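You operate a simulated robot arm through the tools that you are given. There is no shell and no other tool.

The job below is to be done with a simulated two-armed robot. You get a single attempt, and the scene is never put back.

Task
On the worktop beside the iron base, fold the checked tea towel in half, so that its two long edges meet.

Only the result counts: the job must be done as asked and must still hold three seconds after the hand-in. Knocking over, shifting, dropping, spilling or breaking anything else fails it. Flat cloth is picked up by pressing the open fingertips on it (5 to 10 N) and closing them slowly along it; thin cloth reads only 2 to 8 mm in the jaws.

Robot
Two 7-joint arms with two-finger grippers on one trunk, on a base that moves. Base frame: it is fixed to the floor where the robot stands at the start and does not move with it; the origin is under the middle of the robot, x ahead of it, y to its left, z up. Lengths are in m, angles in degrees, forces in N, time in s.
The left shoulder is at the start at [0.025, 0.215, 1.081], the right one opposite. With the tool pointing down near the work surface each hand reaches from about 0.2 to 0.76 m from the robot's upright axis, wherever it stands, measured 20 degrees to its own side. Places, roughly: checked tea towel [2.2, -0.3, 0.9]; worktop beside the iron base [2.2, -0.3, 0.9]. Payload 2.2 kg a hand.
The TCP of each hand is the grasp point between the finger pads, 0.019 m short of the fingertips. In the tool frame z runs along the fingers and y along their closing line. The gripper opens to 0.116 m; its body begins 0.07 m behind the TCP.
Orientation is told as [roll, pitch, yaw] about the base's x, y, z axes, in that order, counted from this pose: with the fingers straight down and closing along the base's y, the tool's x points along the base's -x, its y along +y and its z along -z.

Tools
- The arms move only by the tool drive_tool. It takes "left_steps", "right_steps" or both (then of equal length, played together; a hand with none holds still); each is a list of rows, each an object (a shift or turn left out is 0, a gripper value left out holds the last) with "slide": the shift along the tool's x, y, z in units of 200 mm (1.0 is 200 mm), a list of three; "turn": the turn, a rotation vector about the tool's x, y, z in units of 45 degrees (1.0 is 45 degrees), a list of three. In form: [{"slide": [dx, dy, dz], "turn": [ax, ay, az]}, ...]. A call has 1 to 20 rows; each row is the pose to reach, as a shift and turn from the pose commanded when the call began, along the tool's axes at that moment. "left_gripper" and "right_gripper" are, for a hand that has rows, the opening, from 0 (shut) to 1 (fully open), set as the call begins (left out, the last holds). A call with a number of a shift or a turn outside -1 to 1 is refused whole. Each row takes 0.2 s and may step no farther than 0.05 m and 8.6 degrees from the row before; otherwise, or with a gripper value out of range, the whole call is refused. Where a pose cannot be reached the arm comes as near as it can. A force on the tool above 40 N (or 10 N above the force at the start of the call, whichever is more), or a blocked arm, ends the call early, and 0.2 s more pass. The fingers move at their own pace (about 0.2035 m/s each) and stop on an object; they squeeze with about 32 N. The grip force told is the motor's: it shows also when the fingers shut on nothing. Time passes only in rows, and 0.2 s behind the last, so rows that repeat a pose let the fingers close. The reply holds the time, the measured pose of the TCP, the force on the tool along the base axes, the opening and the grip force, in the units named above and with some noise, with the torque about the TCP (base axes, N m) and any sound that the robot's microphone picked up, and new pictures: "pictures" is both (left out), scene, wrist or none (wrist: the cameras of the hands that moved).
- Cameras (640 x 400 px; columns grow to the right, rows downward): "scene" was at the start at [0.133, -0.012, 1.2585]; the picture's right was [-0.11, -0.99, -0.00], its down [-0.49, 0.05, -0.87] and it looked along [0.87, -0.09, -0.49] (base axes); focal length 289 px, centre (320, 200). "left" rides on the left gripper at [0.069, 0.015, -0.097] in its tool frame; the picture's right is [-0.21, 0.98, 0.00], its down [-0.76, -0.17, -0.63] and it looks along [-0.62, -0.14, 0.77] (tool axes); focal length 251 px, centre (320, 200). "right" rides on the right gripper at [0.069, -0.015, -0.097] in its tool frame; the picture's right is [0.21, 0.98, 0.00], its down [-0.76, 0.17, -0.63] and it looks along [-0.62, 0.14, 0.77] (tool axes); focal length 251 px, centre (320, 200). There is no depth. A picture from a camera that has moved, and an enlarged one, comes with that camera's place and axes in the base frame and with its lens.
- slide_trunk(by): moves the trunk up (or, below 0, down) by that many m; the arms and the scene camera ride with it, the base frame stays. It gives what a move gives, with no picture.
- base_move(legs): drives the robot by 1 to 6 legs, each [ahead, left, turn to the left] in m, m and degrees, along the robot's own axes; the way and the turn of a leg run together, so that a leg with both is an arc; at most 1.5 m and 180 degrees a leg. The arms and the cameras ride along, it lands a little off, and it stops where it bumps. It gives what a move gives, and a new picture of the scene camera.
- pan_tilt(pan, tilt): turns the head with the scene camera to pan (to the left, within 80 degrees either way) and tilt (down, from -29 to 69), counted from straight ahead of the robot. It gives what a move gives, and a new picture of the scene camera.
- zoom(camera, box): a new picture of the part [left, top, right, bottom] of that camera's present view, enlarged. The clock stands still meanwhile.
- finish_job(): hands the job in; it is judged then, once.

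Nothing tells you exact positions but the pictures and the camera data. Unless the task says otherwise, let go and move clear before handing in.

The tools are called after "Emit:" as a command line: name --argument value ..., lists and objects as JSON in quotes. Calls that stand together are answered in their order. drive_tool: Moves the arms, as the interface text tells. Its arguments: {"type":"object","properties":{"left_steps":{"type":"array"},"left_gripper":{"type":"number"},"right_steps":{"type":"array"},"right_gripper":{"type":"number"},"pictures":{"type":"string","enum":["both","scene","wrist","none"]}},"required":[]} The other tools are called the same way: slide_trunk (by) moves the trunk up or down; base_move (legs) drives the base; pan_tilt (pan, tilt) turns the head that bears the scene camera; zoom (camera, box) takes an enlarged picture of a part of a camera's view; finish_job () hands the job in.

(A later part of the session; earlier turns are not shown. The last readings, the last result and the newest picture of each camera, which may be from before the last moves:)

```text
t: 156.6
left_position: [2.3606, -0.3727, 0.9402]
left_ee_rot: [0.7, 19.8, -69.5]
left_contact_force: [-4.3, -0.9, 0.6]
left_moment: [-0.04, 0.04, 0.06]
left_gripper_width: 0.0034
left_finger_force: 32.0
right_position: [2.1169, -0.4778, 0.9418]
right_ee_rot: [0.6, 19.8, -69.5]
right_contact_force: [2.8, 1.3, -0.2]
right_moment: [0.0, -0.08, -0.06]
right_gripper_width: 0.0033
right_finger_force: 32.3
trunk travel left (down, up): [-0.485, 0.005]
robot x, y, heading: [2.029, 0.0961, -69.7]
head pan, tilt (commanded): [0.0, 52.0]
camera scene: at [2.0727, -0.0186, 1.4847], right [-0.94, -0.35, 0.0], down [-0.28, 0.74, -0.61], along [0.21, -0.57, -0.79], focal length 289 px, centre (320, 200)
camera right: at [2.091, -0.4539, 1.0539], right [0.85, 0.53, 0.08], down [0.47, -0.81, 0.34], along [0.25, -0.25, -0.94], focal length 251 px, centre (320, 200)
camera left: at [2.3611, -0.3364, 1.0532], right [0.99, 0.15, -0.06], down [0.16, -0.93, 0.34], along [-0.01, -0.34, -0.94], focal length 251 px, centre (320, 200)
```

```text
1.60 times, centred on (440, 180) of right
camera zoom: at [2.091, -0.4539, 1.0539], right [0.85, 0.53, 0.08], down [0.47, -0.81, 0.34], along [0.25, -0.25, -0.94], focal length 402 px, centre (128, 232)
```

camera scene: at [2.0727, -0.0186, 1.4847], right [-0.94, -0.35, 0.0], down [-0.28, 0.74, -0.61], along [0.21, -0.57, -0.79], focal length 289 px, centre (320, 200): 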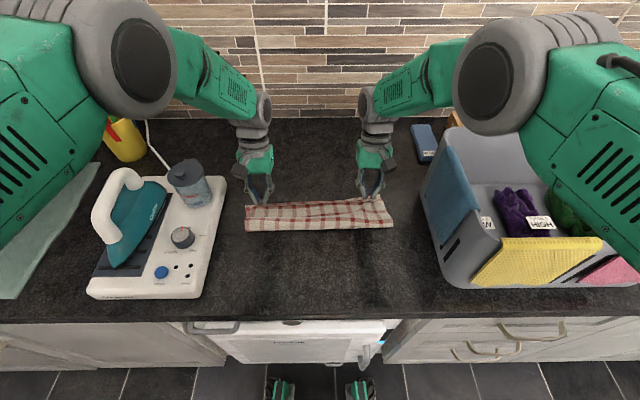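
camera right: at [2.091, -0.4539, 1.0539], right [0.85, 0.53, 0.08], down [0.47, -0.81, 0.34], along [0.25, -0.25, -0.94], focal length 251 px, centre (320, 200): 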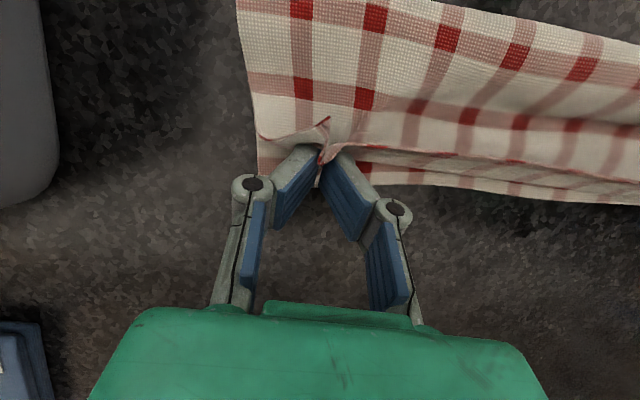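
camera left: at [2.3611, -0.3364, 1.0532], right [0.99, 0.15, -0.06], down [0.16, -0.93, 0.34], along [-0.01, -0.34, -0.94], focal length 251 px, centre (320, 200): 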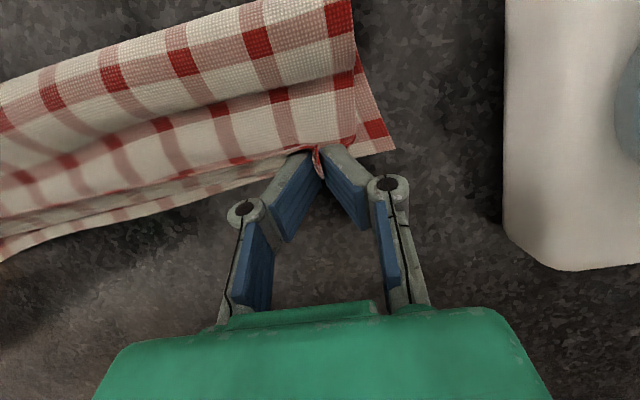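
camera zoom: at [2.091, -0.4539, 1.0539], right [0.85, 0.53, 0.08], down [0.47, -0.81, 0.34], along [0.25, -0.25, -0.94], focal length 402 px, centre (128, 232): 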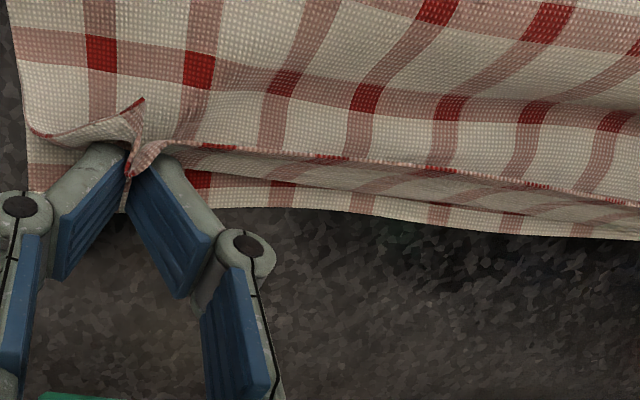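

The crease has peeled ~3 cm too far again (L4 is well above the fold), so laying it here would not be a true half. I'll retreat once more to re-lay the bottom, stop at the midline state, release there, and then flip the short turned strip over by raking it with the open fingers.

Emit:
drive_tool --left_steps '[{"slide": [0.064, 0, -0.09], "turn": [0, -0.04, 0]}, {"slide": [0.198, 0, -0.149], "turn": [0, -0.151, 0]}, {"slide": [0.338, 0, -0.148], "turn": [0, -0.262, 0]}, {"slide": [0.487, 0, -0.095], "turn": [0, -0.396, 0]}, {"slide": [0.624, 0, -0.013], "turn": [0, -0.529, 0]}, {"slide": [0.759, 0, 0.078], "turn": [0, -0.662, 0]}, {"slide": [0.893, 0, 0.171], "turn": [0, -0.796, 0]}, {"slide": [0.893, 0, 0.171], "turn": [0, -0.796, 0]}]' --right_steps '[{"slide": [0.064, 0, -0.09], "turn": [0, -0.04, 0]}, {"slide": [0.198, 0, -0.149], "turn": [0, -0.151, 0]}, {"slide": [0.338, 0, -0.148], "turn": [0, -0.262, 0]}, {"slide": [0.487, 0, -0.095], "turn": [0, -0.396, 0]}, {"slide": [0.624, 0, -0.013], "turn": [0, -0.529, 0]}, {"slide": [0.759, 0, 0.078], "turn": [0, -0.662, 0]}, {"slide": [0.893, 0, 0.171], "turn": [0, -0.796, 0]}, {"slide": [0.893, 0, 0.171], "turn": [0, -0.796, 0]}]' --pictures "both"

Emit:
zoom --camera "scene" --box '[220, 165, 420, 290]'

```text
t: 158.4
left_position: [2.301, -0.2034, 0.9688]
left_ee_rot: [-0.3, -15.8, -68.4]
left_contact_force: [-6.6, -3.9, -0.4]
left_moment: [-0.05, 0.16, 0.06]
left_gripper_width: 0.0034
left_finger_force: 32.0
right_position: [2.0529, -0.3099, 0.9711]
right_ee_rot: [0.8, -16.0, -70.2]
right_contact_force: [7.9, 3.5, 0.3]
right_moment: [0.1, -0.16, -0.03]
right_gripper_width: 0.0035
right_finger_force: 32.2
trunk travel left (down, up): [-0.485, 0.005]
robot x, y, heading: [2.0359, 0.0928, -69.5]
head pan, tilt (commanded): [0.0, 52.0]
camera scene: at [2.0719, -0.0165, 1.4848], right [-0.94, -0.35, 0.0], down [-0.28, 0.74, -0.61], along [0.21, -0.57, -0.79], focal length 289 px, centre (320, 200)
camera right: at [2.0053, -0.2277, 1.0428], right [0.85, 0.53, -0.05], down [0.34, -0.47, 0.82], along [0.41, -0.71, -0.57], focal length 251 px, centre (320, 200)
camera left: at [2.2801, -0.11, 1.0426], right [0.98, 0.16, 0.05], down [0.05, -0.58, 0.82], along [0.17, -0.8, -0.58], focal length 251 px, centre (320, 200)
```

scene: 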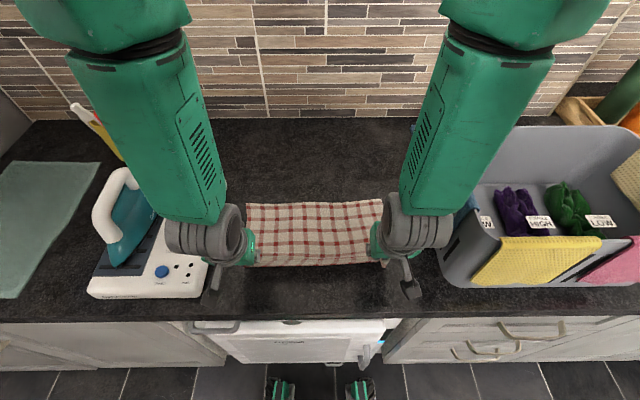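
right: 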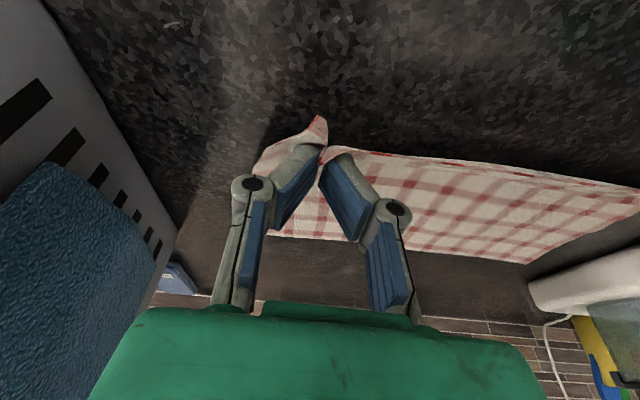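
left: 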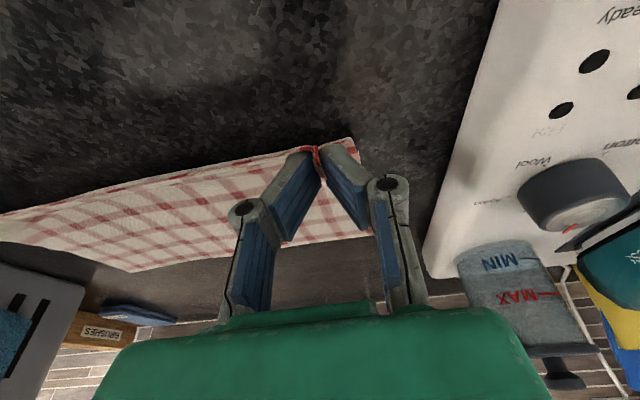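

```text
3.20 times, centred on (320, 228) of scene
camera zoom: at [2.0719, -0.0165, 1.4848], right [-0.94, -0.35, 0.0], down [-0.28, 0.74, -0.61], along [0.21, -0.57, -0.79], focal length 924 px, centre (320, 112)
```

zoom: 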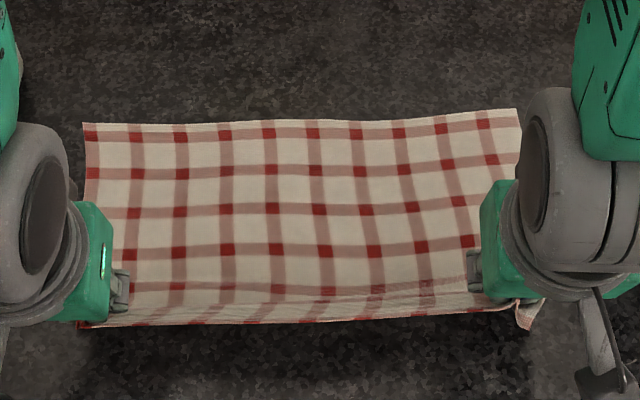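

Emit:
drive_tool --left_steps '[{"slide": [-0.108, -0.008, 0], "turn": [0, 0.062, 0]}, {"slide": [-0.217, -0.015, 0.004], "turn": [0, 0.173, 0]}, {"slide": [-0.309, -0.015, 0.014], "turn": [0, 0.284, 0]}, {"slide": [-0.405, -0.015, 0.036], "turn": [0, 0.418, 0]}, {"slide": [-0.484, -0.015, 0.059], "turn": [0, 0.551, 0]}, {"slide": [-0.553, -0.015, 0.085], "turn": [0, 0.684, 0]}, {"slide": [-0.603, -0.015, 0.118], "turn": [0, 0.818, 0]}, {"slide": [-0.636, -0.015, 0.157], "turn": [0, 0.951, 0]}]' --right_steps '[{"slide": [-0.108, 0.008, 0], "turn": [0, 0.062, 0]}, {"slide": [-0.217, 0.015, 0.004], "turn": [0, 0.173, 0]}, {"slide": [-0.309, 0.015, 0.014], "turn": [0, 0.284, 0]}, {"slide": [-0.405, 0.015, 0.036], "turn": [0, 0.418, 0]}, {"slide": [-0.484, 0.015, 0.059], "turn": [0, 0.551, 0]}, {"slide": [-0.553, 0.015, 0.085], "turn": [0, 0.684, 0]}, {"slide": [-0.603, 0.015, 0.118], "turn": [0, 0.818, 0]}, {"slide": [-0.636, 0.015, 0.157], "turn": [0, 0.951, 0]}]' --pictures "none"

Emit:
zoom --camera "scene" --box '[240, 165, 400, 265]'

Emit:
zoom --camera "left" --box '[0, 60, 360, 300]'

Emit:
zoom --camera "right" --box '[240, 60, 640, 300]'

```text
t: 160.2
left_position: [2.3398, -0.3289, 0.9722]
left_ee_rot: [0.7, 27.1, -69.5]
left_contact_force: [-1.1, -1.0, 0.8]
left_moment: [-0.02, 0.03, 0.02]
left_gripper_width: 0.0038
left_finger_force: 31.6
right_position: [2.1034, -0.4311, 0.9726]
right_ee_rot: [0.6, 26.9, -69.4]
right_contact_force: [0.6, 1.2, 0.2]
right_moment: [0.05, -0.03, -0.05]
right_gripper_width: 0.0034
right_finger_force: 32.3
trunk travel left (down, up): [-0.485, 0.005]
robot x, y, heading: [2.0284, 0.0994, -69.5]
head pan, tilt (commanded): [0.0, 52.0]
```

```text
4.00 times, centred on (320, 215) of scene
camera zoom: at [2.0738, -0.0214, 1.4843], right [-0.94, -0.35, 0.0], down [-0.28, 0.74, -0.61], along [0.21, -0.57, -0.79], focal length 1155 px, centre (320, 140)
```

zoom: 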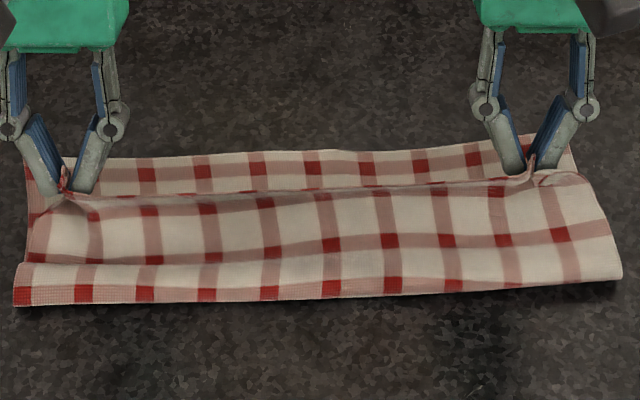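

```text
1.67 times, centred on (180, 180) of left
camera zoom: at [2.346, -0.3066, 1.0888], right [0.98, 0.16, -0.09], down [0.17, -0.96, 0.22], along [-0.05, -0.23, -0.97], focal length 419 px, centre (553, 233)
```

zoom: 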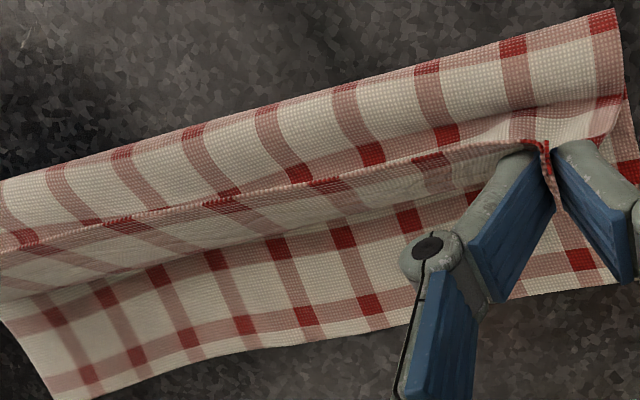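

```text
1.60 times, centred on (440, 180) of right
camera zoom: at [2.0818, -0.4211, 1.0883], right [0.85, 0.52, 0.11], down [0.49, -0.84, 0.22], along [0.2, -0.14, -0.97], focal length 402 px, centre (128, 232)
```

zoom: 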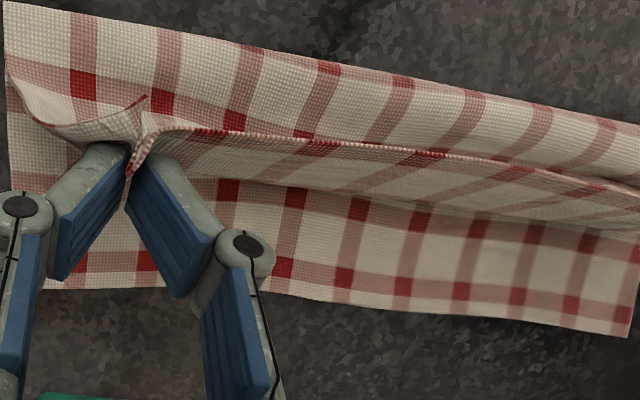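

T is right (L4 just above the crease). I'll lower gently, release here, and then try raking the turned strip over.

Emit:
drive_tool --left_steps '[{"slide": [-0.03, 0, 0.055]}, {"slide": [-0.06, 0, 0.11]}]' --right_steps '[{"slide": [-0.03, 0, 0.055]}, {"slide": [-0.06, 0, 0.11]}]' --pictures "none"

Emit:
drive_tool --left_gripper 0.35 --right_gripper 0.35 --left_steps '[{"slide": [0, 0, 0]}, {"slide": [0, 0, 0]}]' --right_steps '[{"slide": [0, 0, 0]}, {"slide": [0, 0, 0]}]' --pictures "none"

Emit:
drive_tool --left_steps '[{"slide": [0, 0, -0.1]}, {"slide": [0, 0, -0.25], "turn": [0, -0.1, 0]}, {"slide": [0.03, 0, -0.35], "turn": [0, -0.25, 0]}, {"slide": [0.06, 0, -0.4], "turn": [0, -0.42, 0]}, {"slide": [0.08, 0, -0.43], "turn": [0, -0.6, 0]}]' --right_steps '[{"slide": [0, 0, -0.1]}, {"slide": [0, 0, -0.25], "turn": [0, -0.1, 0]}, {"slide": [0.03, 0, -0.35], "turn": [0, -0.25, 0]}, {"slide": [0.06, 0, -0.4], "turn": [0, -0.42, 0]}, {"slide": [0.08, 0, -0.43], "turn": [0, -0.6, 0]}]' --pictures "both"

Emit:
zoom --camera "scene" --box '[240, 165, 400, 265]'

```text
t: 160.8
left_position: [2.3395, -0.3278, 0.9472]
left_ee_rot: [0.6, 27.0, -69.4]
left_contact_force: [-1.3, -0.1, 0.2]
left_moment: [-0.02, 0.06, 0.0]
left_gripper_width: 0.0033
left_finger_force: 32.3
right_position: [2.1041, -0.4317, 0.9481]
right_ee_rot: [0.5, 26.8, -69.5]
right_contact_force: [0.3, -0.2, -0.6]
right_moment: [0.04, -0.01, -0.01]
right_gripper_width: 0.0035
right_finger_force: 32.0
trunk travel left (down, up): [-0.485, 0.005]
robot x, y, heading: [2.0286, 0.0974, -69.8]
head pan, tilt (commanded): [0.0, 52.0]
```

```text
t: 161.4
left_position: [2.3397, -0.3264, 0.9492]
left_ee_rot: [0.7, 26.9, -69.5]
left_contact_force: [-0.1, -0.1, 0.5]
left_moment: [0.0, 0.01, -0.03]
left_gripper_width: 0.0405
left_finger_force: 0.1
right_position: [2.1039, -0.4316, 0.9491]
right_ee_rot: [0.6, 26.9, -69.3]
right_contact_force: [0.3, 0.1, 0.2]
right_moment: [0.02, -0.02, -0.01]
right_gripper_width: 0.0407
right_finger_force: 0.2
trunk travel left (down, up): [-0.485, 0.005]
robot x, y, heading: [2.0281, 0.1002, -69.6]
head pan, tilt (commanded): [0.0, 52.0]
```

```text
t: 162.6
left_position: [2.3476, -0.3498, 1.0333]
left_ee_rot: [0.6, -0.4, -69.8]
left_contact_force: [-0.2, -0.2, 0.3]
left_moment: [-0.02, -0.01, 0.01]
left_gripper_width: 0.0407
left_finger_force: 0.2
right_position: [2.1115, -0.4507, 1.034]
right_ee_rot: [0.6, -0.5, -69.7]
right_contact_force: [0.3, 1.0, 0.3]
right_moment: [-0.01, -0.01, -0.03]
right_gripper_width: 0.0408
right_finger_force: 0.0
trunk travel left (down, up): [-0.485, 0.005]
robot x, y, heading: [2.0336, 0.0954, -69.5]
head pan, tilt (commanded): [0.0, 52.0]
camera scene: at [2.0713, -0.0151, 1.485], right [-0.94, -0.35, 0.0], down [-0.28, 0.74, -0.61], along [0.21, -0.57, -0.79], focal length 289 px, centre (320, 200)
camera right: at [2.0724, -0.3918, 1.1283], right [0.84, 0.54, 0.01], down [0.41, -0.65, 0.64], along [0.35, -0.54, -0.77], focal length 251 px, centre (320, 200)
camera left: at [2.3358, -0.2781, 1.1287], right [0.99, 0.14, 0.01], down [0.1, -0.77, 0.64], along [0.1, -0.63, -0.77], focal length 251 px, centre (320, 200)
```

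scene: 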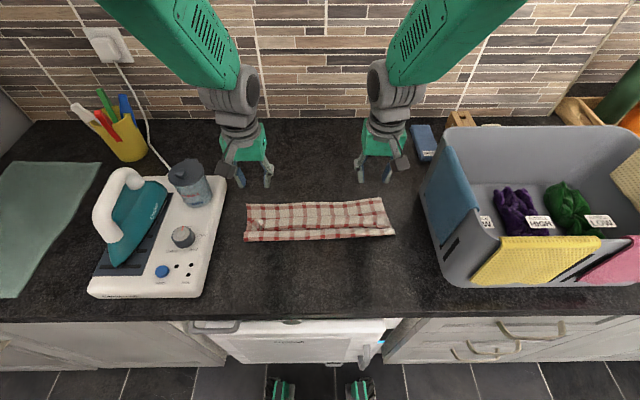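
right: 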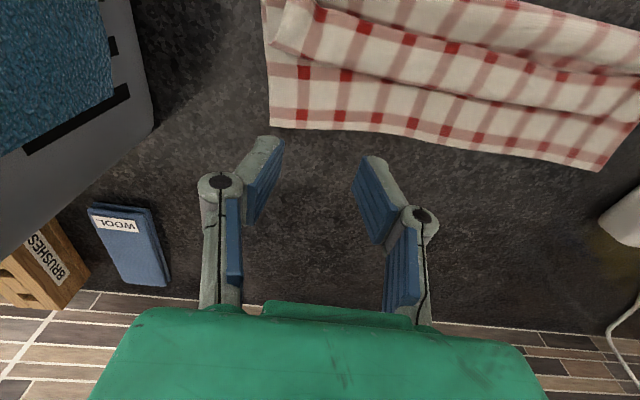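
left: 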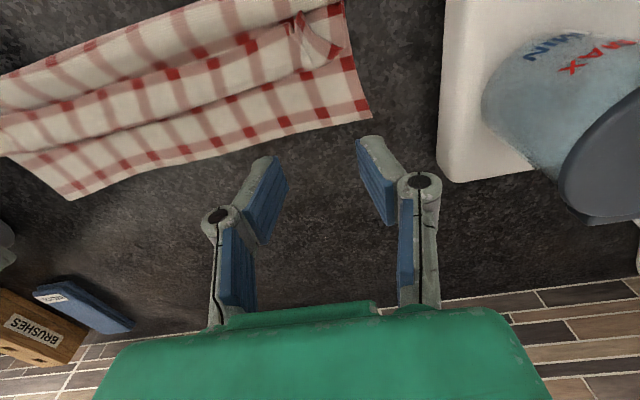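

```text
4.00 times, centred on (320, 215) of scene
camera zoom: at [2.0713, -0.0151, 1.485], right [-0.94, -0.35, 0.0], down [-0.28, 0.74, -0.61], along [0.21, -0.57, -0.79], focal length 1155 px, centre (320, 140)
```

zoom: 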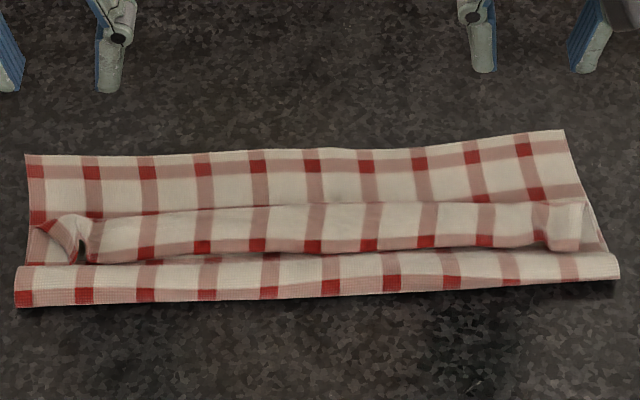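

Now the turned strip is ~3.3 cm wide with the crease correct. I'll open the grippers wide and bring all four fingers down just on my side of the hem, then push it over away from me.

Emit:
drive_tool --left_gripper 0.69 --right_gripper 0.69 --left_steps '[{"slide": [0.08, -0.045, 0]}, {"slide": [0.17, -0.09, 0]}, {"slide": [0.25, -0.135, 0.05]}, {"slide": [0.333, -0.178, 0.15]}, {"slide": [0.333, -0.178, 0.26]}, {"slide": [0.333, -0.178, 0.365]}]' --right_steps '[{"slide": [0.085, 0.022, 0]}, {"slide": [0.17, 0.045, 0]}, {"slide": [0.26, 0.067, 0.05]}, {"slide": [0.345, 0.09, 0.15]}, {"slide": [0.345, 0.09, 0.26]}, {"slide": [0.345, 0.09, 0.365]}]' --pictures "both"

Emit:
zoom --camera "scene" --box '[240, 165, 400, 265]'

```text
t: 164.0
left_position: [2.2898, -0.304, 0.9551]
left_ee_rot: [0.8, -0.1, -69.8]
left_contact_force: [0.4, 0.3, 0.6]
left_moment: [0.01, 0.0, -0.03]
left_gripper_width: 0.08
left_finger_force: 0.1
right_position: [2.1061, -0.3838, 0.9577]
right_ee_rot: [0.6, -0.1, -69.7]
right_contact_force: [0.3, 0.0, -0.1]
right_moment: [0.0, 0.0, -0.02]
right_gripper_width: 0.0799
right_finger_force: 0.0
trunk travel left (down, up): [-0.485, 0.005]
robot x, y, heading: [2.0291, 0.0976, -69.6]
head pan, tilt (commanded): [0.0, 52.0]
camera scene: at [2.0728, -0.0191, 1.4846], right [-0.94, -0.35, 0.0], down [-0.28, 0.74, -0.61], along [0.21, -0.57, -0.79], focal length 289 px, centre (320, 200)
camera right: at [2.0671, -0.3248, 1.0526], right [0.84, 0.54, 0.01], down [0.41, -0.65, 0.64], along [0.35, -0.53, -0.77], focal length 251 px, centre (320, 200)
camera left: at [2.2785, -0.232, 1.0512], right [0.99, 0.14, 0.01], down [0.1, -0.77, 0.63], along [0.09, -0.62, -0.78], focal length 251 px, centre (320, 200)
```

scene: 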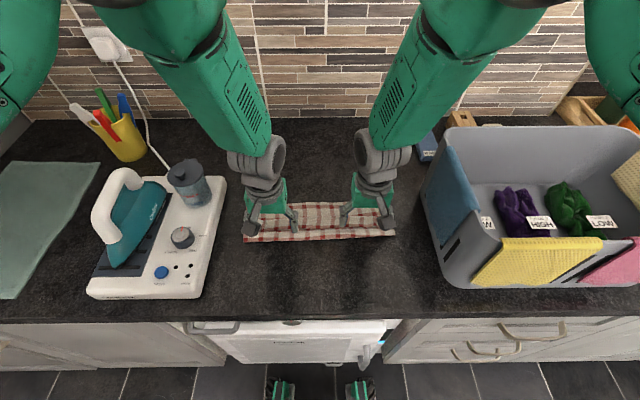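
right: 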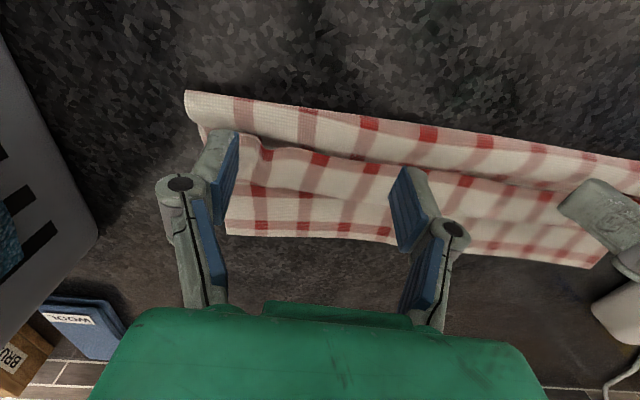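
left: 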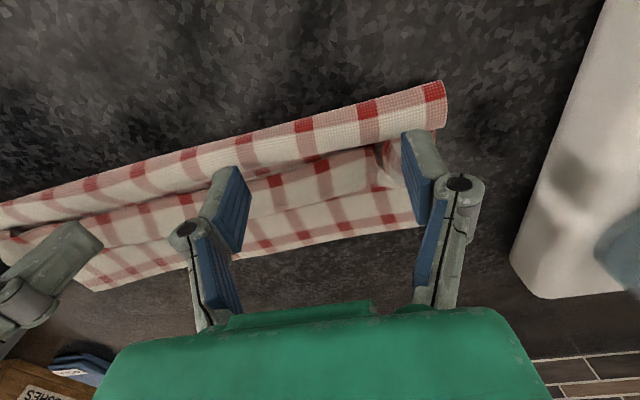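

```text
4.00 times, centred on (320, 215) of scene
camera zoom: at [2.0728, -0.0191, 1.4846], right [-0.94, -0.35, 0.0], down [-0.28, 0.74, -0.61], along [0.21, -0.57, -0.79], focal length 1155 px, centre (320, 140)
```

zoom: 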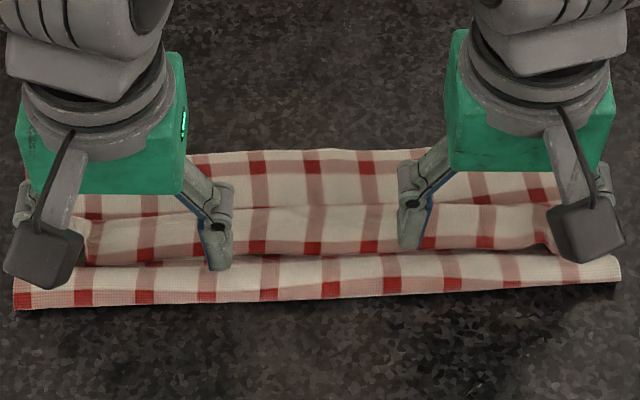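

Emit:
drive_tool --left_steps '[{"slide": [0.03, 0, 0]}, {"slide": [0.03, 0, 0.03]}, {"slide": [0.03, 0, 0.06]}, {"slide": [0.03, 0, 0.088]}]' --right_steps '[{"slide": [0.04, 0, 0]}, {"slide": [0.04, 0, 0.035]}, {"slide": [0.04, 0, 0.07]}, {"slide": [0.04, 0, 0.1]}]' --pictures "wrist"

Emit:
zoom --camera "left" --box '[160, 80, 480, 280]'

Emit:
zoom --camera "right" --box '[160, 80, 480, 280]'

```text
t: 165.0
left_position: [2.2887, -0.2957, 0.9405]
left_ee_rot: [0.6, -0.1, -69.7]
left_contact_force: [0.0, -0.1, 0.3]
left_moment: [0.01, -0.02, -0.02]
left_gripper_width: 0.08
left_finger_force: 0.1
right_position: [2.1028, -0.3739, 0.9385]
right_ee_rot: [0.5, -0.2, -69.7]
right_contact_force: [-0.9, 0.8, 0.0]
right_moment: [0.0, 0.04, -0.01]
right_gripper_width: 0.0801
right_finger_force: 0.0
trunk travel left (down, up): [-0.485, 0.005]
robot x, y, heading: [2.0302, 0.0968, -69.6]
head pan, tilt (commanded): [0.0, 52.0]
camera right: at [2.0637, -0.3161, 1.0336], right [0.84, 0.54, 0.01], down [0.41, -0.65, 0.64], along [0.35, -0.53, -0.77], focal length 251 px, centre (320, 200)
camera left: at [2.2782, -0.2239, 1.0368], right [0.99, 0.14, 0.01], down [0.1, -0.77, 0.63], along [0.09, -0.63, -0.77], focal length 251 px, centre (320, 200)
```

right: 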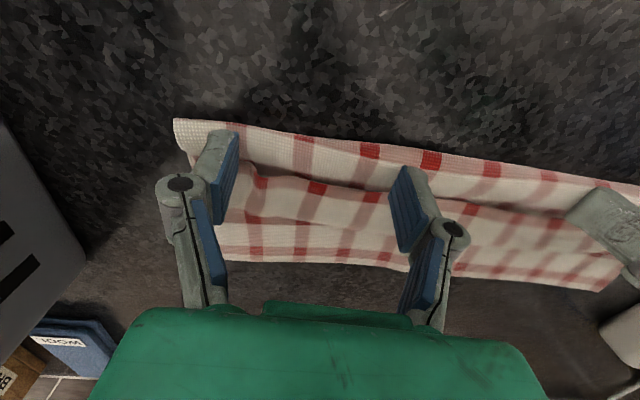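
left: 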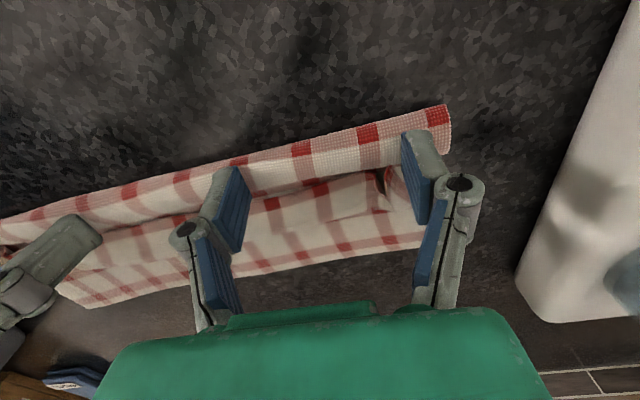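

```text
2.00 times, centred on (320, 180) of left
camera zoom: at [2.2782, -0.2239, 1.0368], right [0.99, 0.14, 0.01], down [0.1, -0.77, 0.63], along [0.09, -0.63, -0.77], focal length 503 px, centre (320, 240)
```

zoom: 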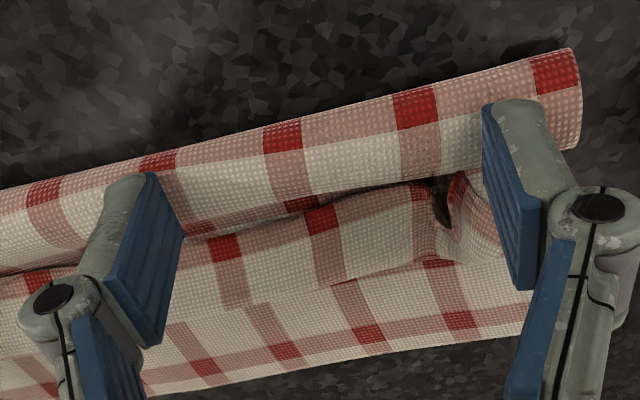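

```text
2.00 times, centred on (320, 180) of right
camera zoom: at [2.0637, -0.3161, 1.0336], right [0.84, 0.54, 0.01], down [0.41, -0.65, 0.64], along [0.35, -0.53, -0.77], focal length 503 px, centre (320, 240)
```

zoom: 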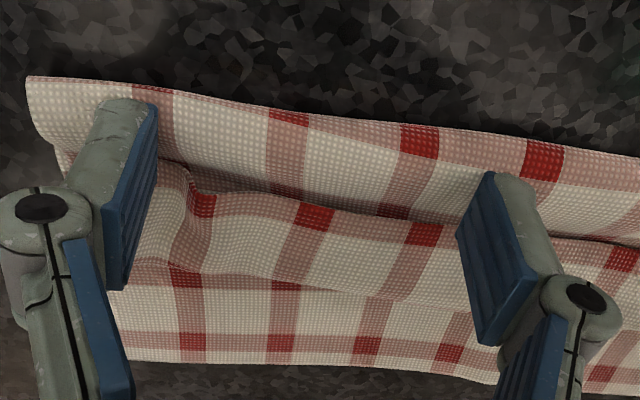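

Emit:
drive_tool --left_steps '[{"slide": [0, 0, 0.015]}, {"slide": [0, 0, 0.022]}, {"slide": [-0.05, 0, 0.022]}, {"slide": [-0.1, 0, 0.022]}, {"slide": [-0.15, 0, 0.022]}, {"slide": [-0.2, 0, 0.022]}]' --right_steps '[{"slide": [0, 0, 0.006]}, {"slide": [0, 0, 0.0125]}, {"slide": [-0.05, 0, 0.0125]}, {"slide": [-0.1, 0, 0.0125]}, {"slide": [-0.15, 0, 0.0125]}, {"slide": [-0.2, 0, 0.0125]}]' --pictures "wrist"

Emit:
zoom --camera "left" --box '[160, 80, 480, 280]'

Emit:
zoom --camera "right" --box '[160, 80, 480, 280]'

Emit:
zoom --camera "scene" --box '[240, 165, 400, 265]'

```text
t: 166.4
left_position: [2.3022, -0.3353, 0.9359]
left_ee_rot: [0.6, 0.0, -69.8]
left_contact_force: [0.2, -0.7, 0.4]
left_moment: [0.0, 0.02, -0.01]
left_gripper_width: 0.0798
left_finger_force: 0.0
right_position: [2.1181, -0.4146, 0.9376]
right_ee_rot: [0.6, -0.1, -69.7]
right_contact_force: [0.2, -1.1, -0.2]
right_moment: [0.02, -0.01, -0.01]
right_gripper_width: 0.08
right_finger_force: 0.0
trunk travel left (down, up): [-0.485, 0.005]
robot x, y, heading: [2.0296, 0.0962, -69.8]
head pan, tilt (commanded): [0.0, 52.0]
camera right: at [2.0788, -0.355, 1.0324], right [0.84, 0.54, 0.01], down [0.41, -0.65, 0.64], along [0.35, -0.53, -0.77], focal length 251 px, centre (320, 200)
camera left: at [2.2916, -0.2645, 1.0316], right [0.99, 0.14, 0.01], down [0.1, -0.77, 0.63], along [0.09, -0.63, -0.77], focal length 251 px, centre (320, 200)
```

right: 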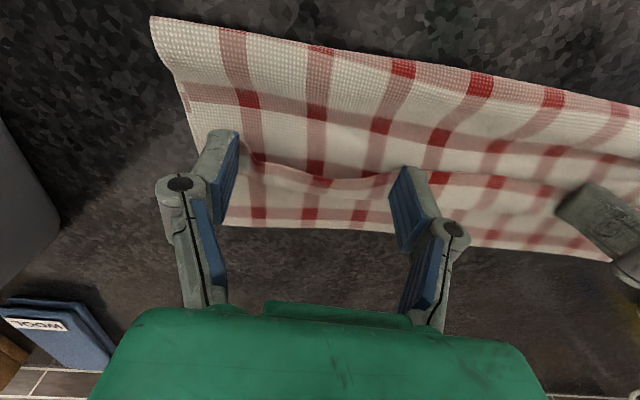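
left: 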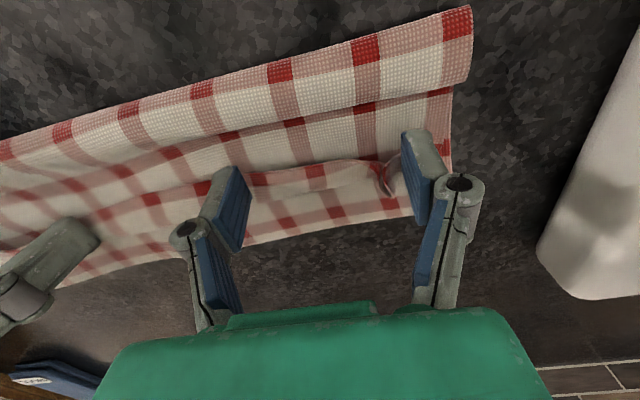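

```text
2.00 times, centred on (320, 180) of left
camera zoom: at [2.2916, -0.2645, 1.0316], right [0.99, 0.14, 0.01], down [0.1, -0.77, 0.63], along [0.09, -0.63, -0.77], focal length 503 px, centre (320, 240)
```

zoom: 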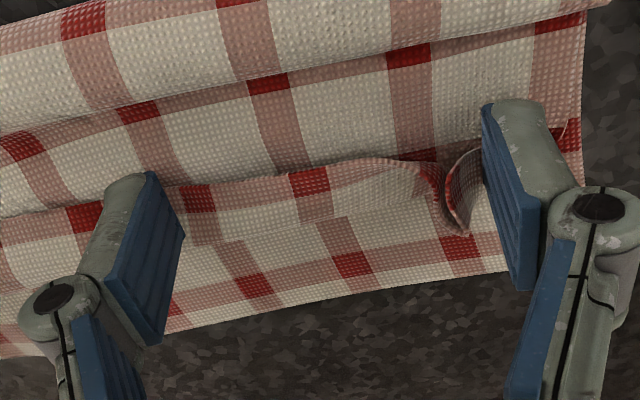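

```text
2.00 times, centred on (320, 180) of right
camera zoom: at [2.0788, -0.355, 1.0324], right [0.84, 0.54, 0.01], down [0.41, -0.65, 0.64], along [0.35, -0.53, -0.77], focal length 503 px, centre (320, 240)
```

zoom: 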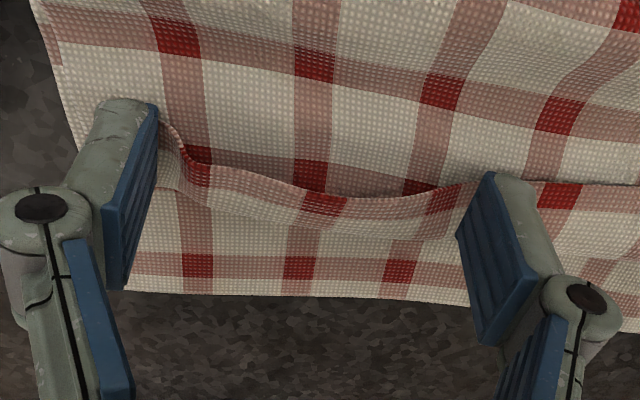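

```text
4.00 times, centred on (320, 215) of scene
camera zoom: at [2.0726, -0.0185, 1.4846], right [-0.94, -0.35, 0.0], down [-0.28, 0.74, -0.61], along [0.21, -0.57, -0.79], focal length 1155 px, centre (320, 140)
```

zoom: 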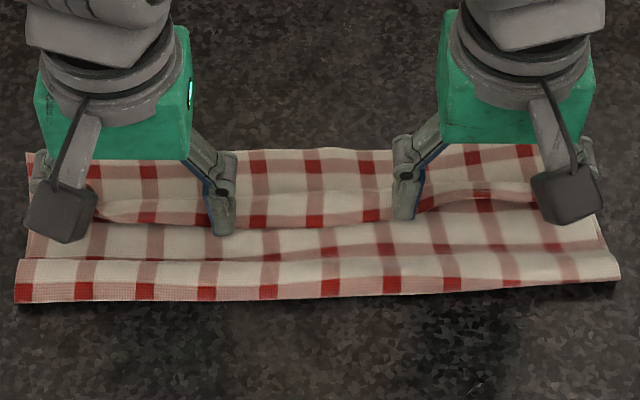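

The rake works: the hem is being pushed away from me, the strip is unrolling, and the crease hasn't moved. Continuing.

Emit:
drive_tool --left_steps '[{"slide": [-0.05, 0, 0]}, {"slide": [-0.1, 0, 0]}, {"slide": [-0.15, 0, 0]}]' --right_steps '[{"slide": [-0.05, 0, 0]}, {"slide": [-0.1, 0, 0]}, {"slide": [-0.15, 0, 0]}]' --pictures "wrist"

Emit:
zoom --camera "left" --box '[160, 80, 480, 280]'

Emit:
zoom --camera "right" --box '[160, 80, 480, 280]'

Emit:
zoom --camera "scene" --box '[240, 165, 400, 265]'

```text
t: 167.2
left_position: [2.3141, -0.3614, 0.9374]
left_ee_rot: [0.6, -0.2, -69.8]
left_contact_force: [0.0, -0.9, -0.2]
left_moment: [0.01, -0.02, -0.01]
left_gripper_width: 0.0801
left_finger_force: 0.1
right_position: [2.1262, -0.442, 0.9396]
right_ee_rot: [0.6, -0.2, -69.7]
right_contact_force: [0.8, 0.4, 0.2]
right_moment: [0.0, 0.01, -0.03]
right_gripper_width: 0.0801
right_finger_force: 0.1
trunk travel left (down, up): [-0.485, 0.005]
robot x, y, heading: [2.0319, 0.0972, -69.6]
head pan, tilt (commanded): [0.0, 52.0]
camera right: at [2.0878, -0.3827, 1.0341], right [0.84, 0.54, 0.01], down [0.41, -0.65, 0.64], along [0.35, -0.53, -0.77], focal length 251 px, centre (320, 200)
camera left: at [2.3019, -0.2904, 1.0322], right [0.99, 0.14, 0.01], down [0.1, -0.77, 0.63], along [0.1, -0.62, -0.78], focal length 251 px, centre (320, 200)
```

right: 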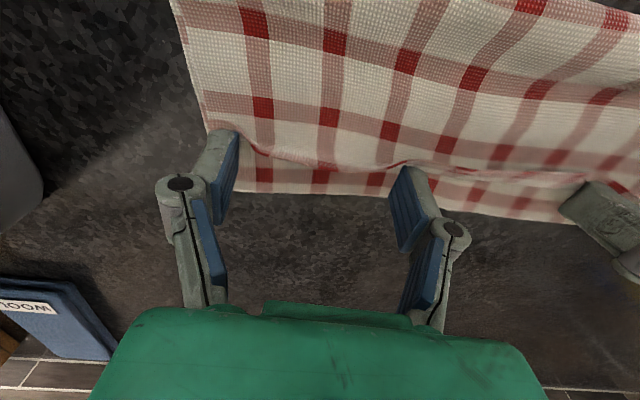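
left: 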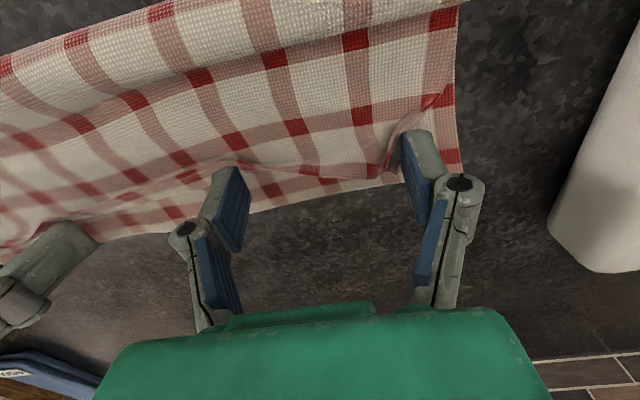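

```text
2.00 times, centred on (320, 180) of left
camera zoom: at [2.3019, -0.2904, 1.0322], right [0.99, 0.14, 0.01], down [0.1, -0.77, 0.63], along [0.1, -0.62, -0.78], focal length 503 px, centre (320, 240)
```

zoom: 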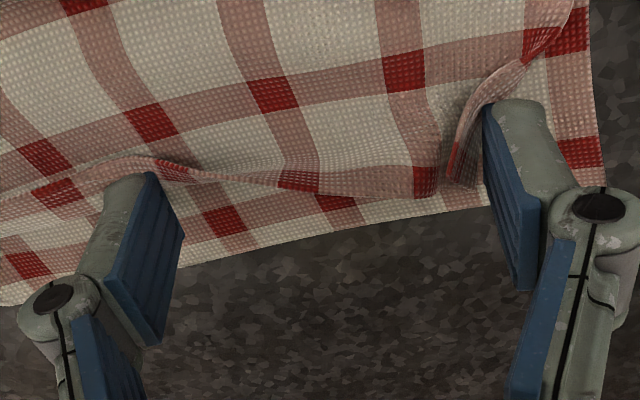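

```text
2.00 times, centred on (320, 180) of right
camera zoom: at [2.0878, -0.3827, 1.0341], right [0.84, 0.54, 0.01], down [0.41, -0.65, 0.64], along [0.35, -0.53, -0.77], focal length 503 px, centre (320, 240)
```

zoom: 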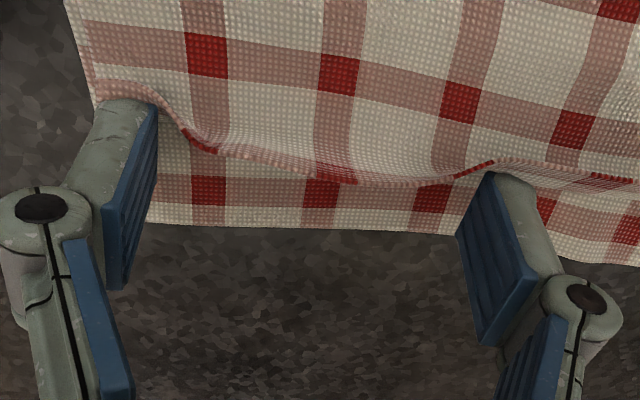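

```text
4.00 times, centred on (320, 215) of scene
camera zoom: at [2.0724, -0.0181, 1.4847], right [-0.94, -0.35, 0.0], down [-0.28, 0.74, -0.61], along [0.21, -0.57, -0.79], focal length 1155 px, centre (320, 140)
```

zoom: 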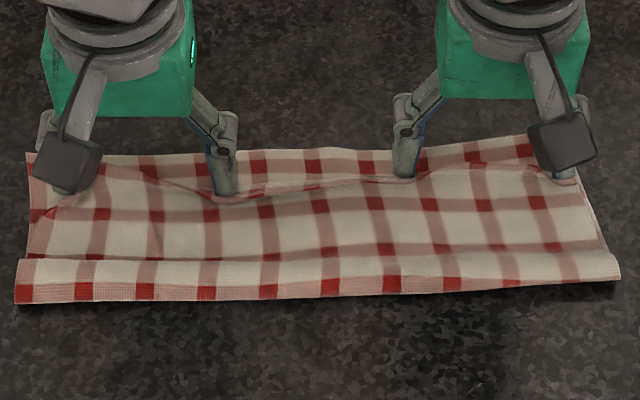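

Excellent! The hem has flipped over and now lies about 1 cm short of the back edge between the fingers. Lifting the fingers to see the result.

Emit:
drive_tool --left_steps '[{"slide": [0, 0, -0.05]}, {"slide": [0, 0, -0.15]}, {"slide": [0, 0, -0.3]}, {"slide": [0, 0.1, -0.5]}]' --right_steps '[{"slide": [0, 0, -0.05]}, {"slide": [0, 0, -0.15]}, {"slide": [0, 0, -0.3]}, {"slide": [0, -0.1, -0.5]}]' --pictures "both"

Emit:
zoom --camera "scene" --box '[240, 175, 320, 225]'

Emit:
zoom --camera "scene" --box '[320, 175, 400, 225]'

```text
t: 168.2
left_position: [2.3292, -0.3509, 1.035]
left_ee_rot: [0.5, -0.2, -69.7]
left_contact_force: [-0.5, 0.0, -0.3]
left_moment: [-0.05, -0.03, -0.02]
left_gripper_width: 0.08
left_finger_force: 0.1
right_position: [2.1059, -0.4472, 1.0377]
right_ee_rot: [0.7, -0.4, -69.7]
right_contact_force: [1.0, 0.4, 0.8]
right_moment: [0.0, 0.0, 0.04]
right_gripper_width: 0.0801
right_finger_force: 0.0
trunk travel left (down, up): [-0.485, 0.005]
robot x, y, heading: [2.0294, 0.097, -69.4]
head pan, tilt (commanded): [0.0, 52.0]
camera scene: at [2.071, -0.015, 1.4851], right [-0.94, -0.35, 0.0], down [-0.28, 0.74, -0.61], along [0.21, -0.57, -0.79], focal length 289 px, centre (320, 200)
camera right: at [2.0666, -0.3881, 1.1326], right [0.84, 0.54, 0.01], down [0.41, -0.65, 0.64], along [0.35, -0.53, -0.77], focal length 251 px, centre (320, 200)
camera left: at [2.3168, -0.2801, 1.1307], right [0.99, 0.14, 0.01], down [0.1, -0.77, 0.63], along [0.1, -0.63, -0.77], focal length 251 px, centre (320, 200)
```

scene: 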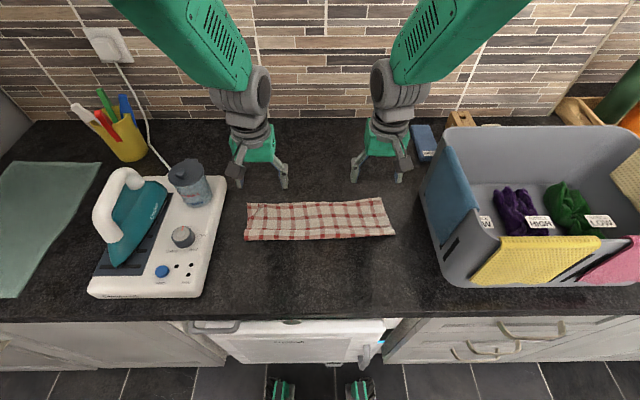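
right: 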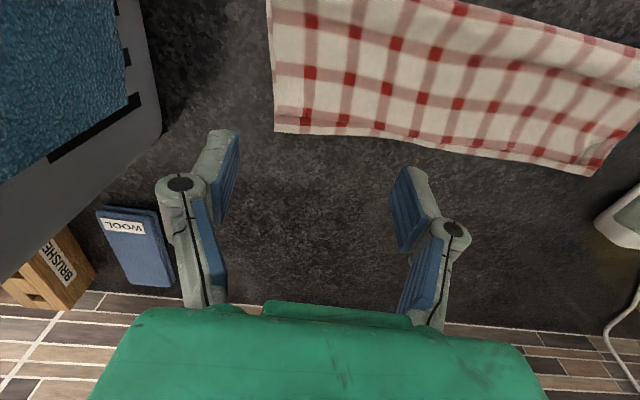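
left: 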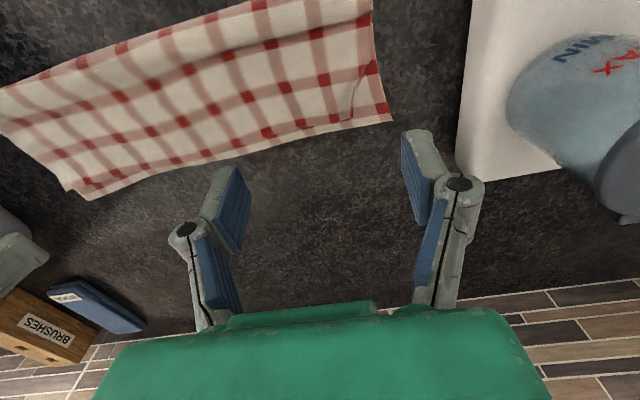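

```text
8.00 times, centred on (280, 200) of scene
camera zoom: at [2.071, -0.015, 1.4851], right [-0.94, -0.35, 0.0], down [-0.28, 0.74, -0.61], along [0.21, -0.57, -0.79], focal length 2309 px, centre (640, 200)
```

zoom: 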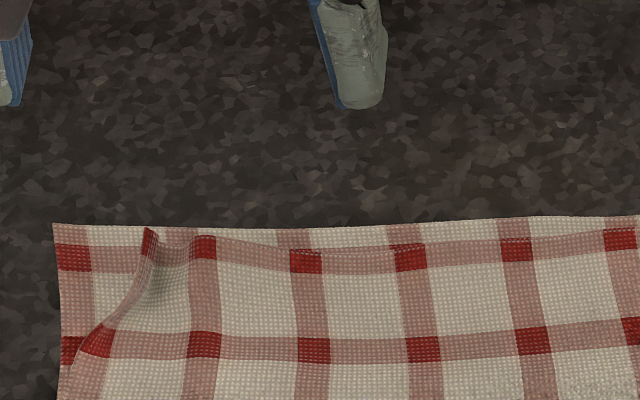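

```text
8.00 times, centred on (360, 200) of scene
camera zoom: at [2.071, -0.015, 1.4851], right [-0.94, -0.35, 0.0], down [-0.28, 0.74, -0.61], along [0.21, -0.57, -0.79], focal length 2309 px, centre (0, 200)
```

zoom: 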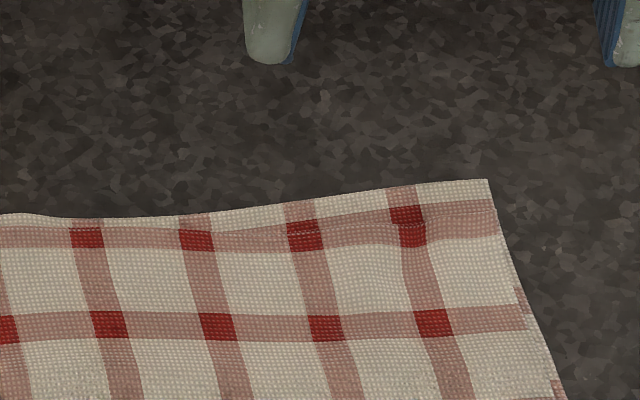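

The towel is now cleanly folded in half: the hem lies ~1 cm from the back edge all along. Only the left end of the top layer has a diagonal wrinkle at its corner. Let me look closely.

Emit:
zoom --camera "scene" --box '[230, 180, 410, 260]'

Emit:
zoom --camera "left" --box '[230, 0, 410, 135]'

Emit:
zoom --camera "right" --box '[250, 0, 450, 150]'

```text
3.56 times, centred on (320, 220) of scene
camera zoom: at [2.071, -0.015, 1.4851], right [-0.94, -0.35, 0.0], down [-0.28, 0.74, -0.61], along [0.21, -0.57, -0.79], focal length 1026 px, centre (320, 129)
```

zoom: 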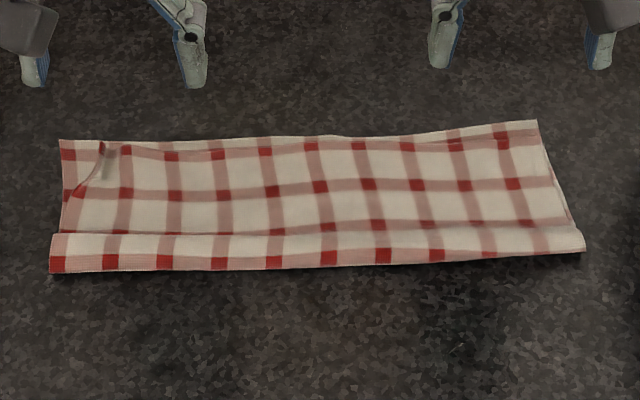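

```text
2.96 times, centred on (320, 68) of left
camera zoom: at [2.3168, -0.2801, 1.1307], right [0.99, 0.14, 0.01], down [0.1, -0.77, 0.63], along [0.1, -0.63, -0.77], focal length 745 px, centre (320, 593)
```

zoom: 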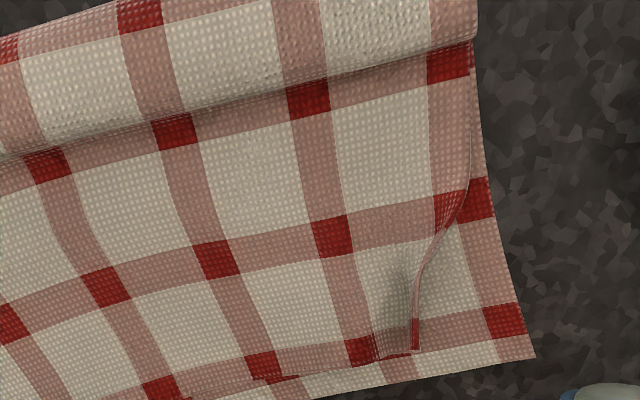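

```text
2.67 times, centred on (350, 75) of right
camera zoom: at [2.0666, -0.3881, 1.1326], right [0.84, 0.54, 0.01], down [0.41, -0.65, 0.64], along [0.35, -0.53, -0.77], focal length 670 px, centre (240, 533)
```

zoom: 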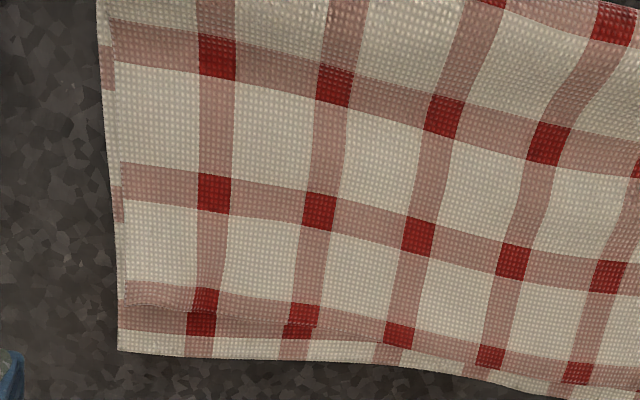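

Emit:
zoom --camera "scene" --box '[240, 195, 280, 245]'

Emit:
zoom --camera "left" --box '[330, 40, 400, 130]'

```text
8.00 times, centred on (260, 220) of scene
camera zoom: at [2.071, -0.015, 1.4851], right [-0.94, -0.35, 0.0], down [-0.28, 0.74, -0.61], along [0.21, -0.57, -0.79], focal length 2309 px, centre (800, 40)
```

zoom: 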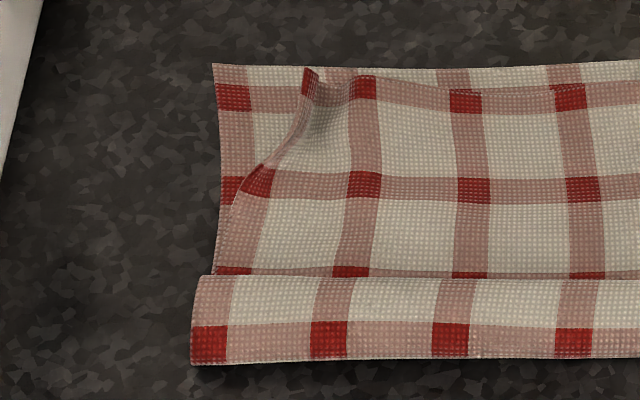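

```text
4.44 times, centred on (365, 85) of left
camera zoom: at [2.3168, -0.2801, 1.1307], right [0.99, 0.14, 0.01], down [0.1, -0.77, 0.63], along [0.1, -0.63, -0.77], focal length 1118 px, centre (120, 711)
```

zoom: 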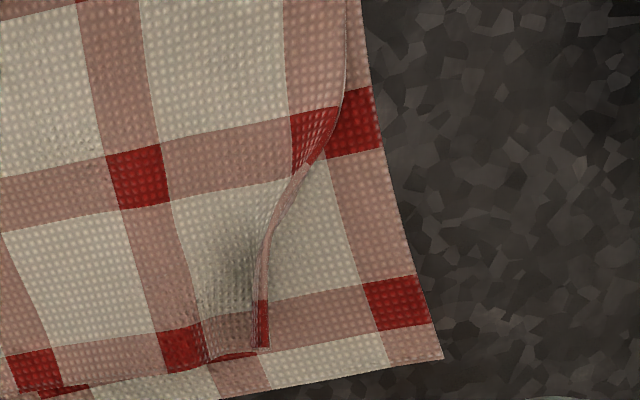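

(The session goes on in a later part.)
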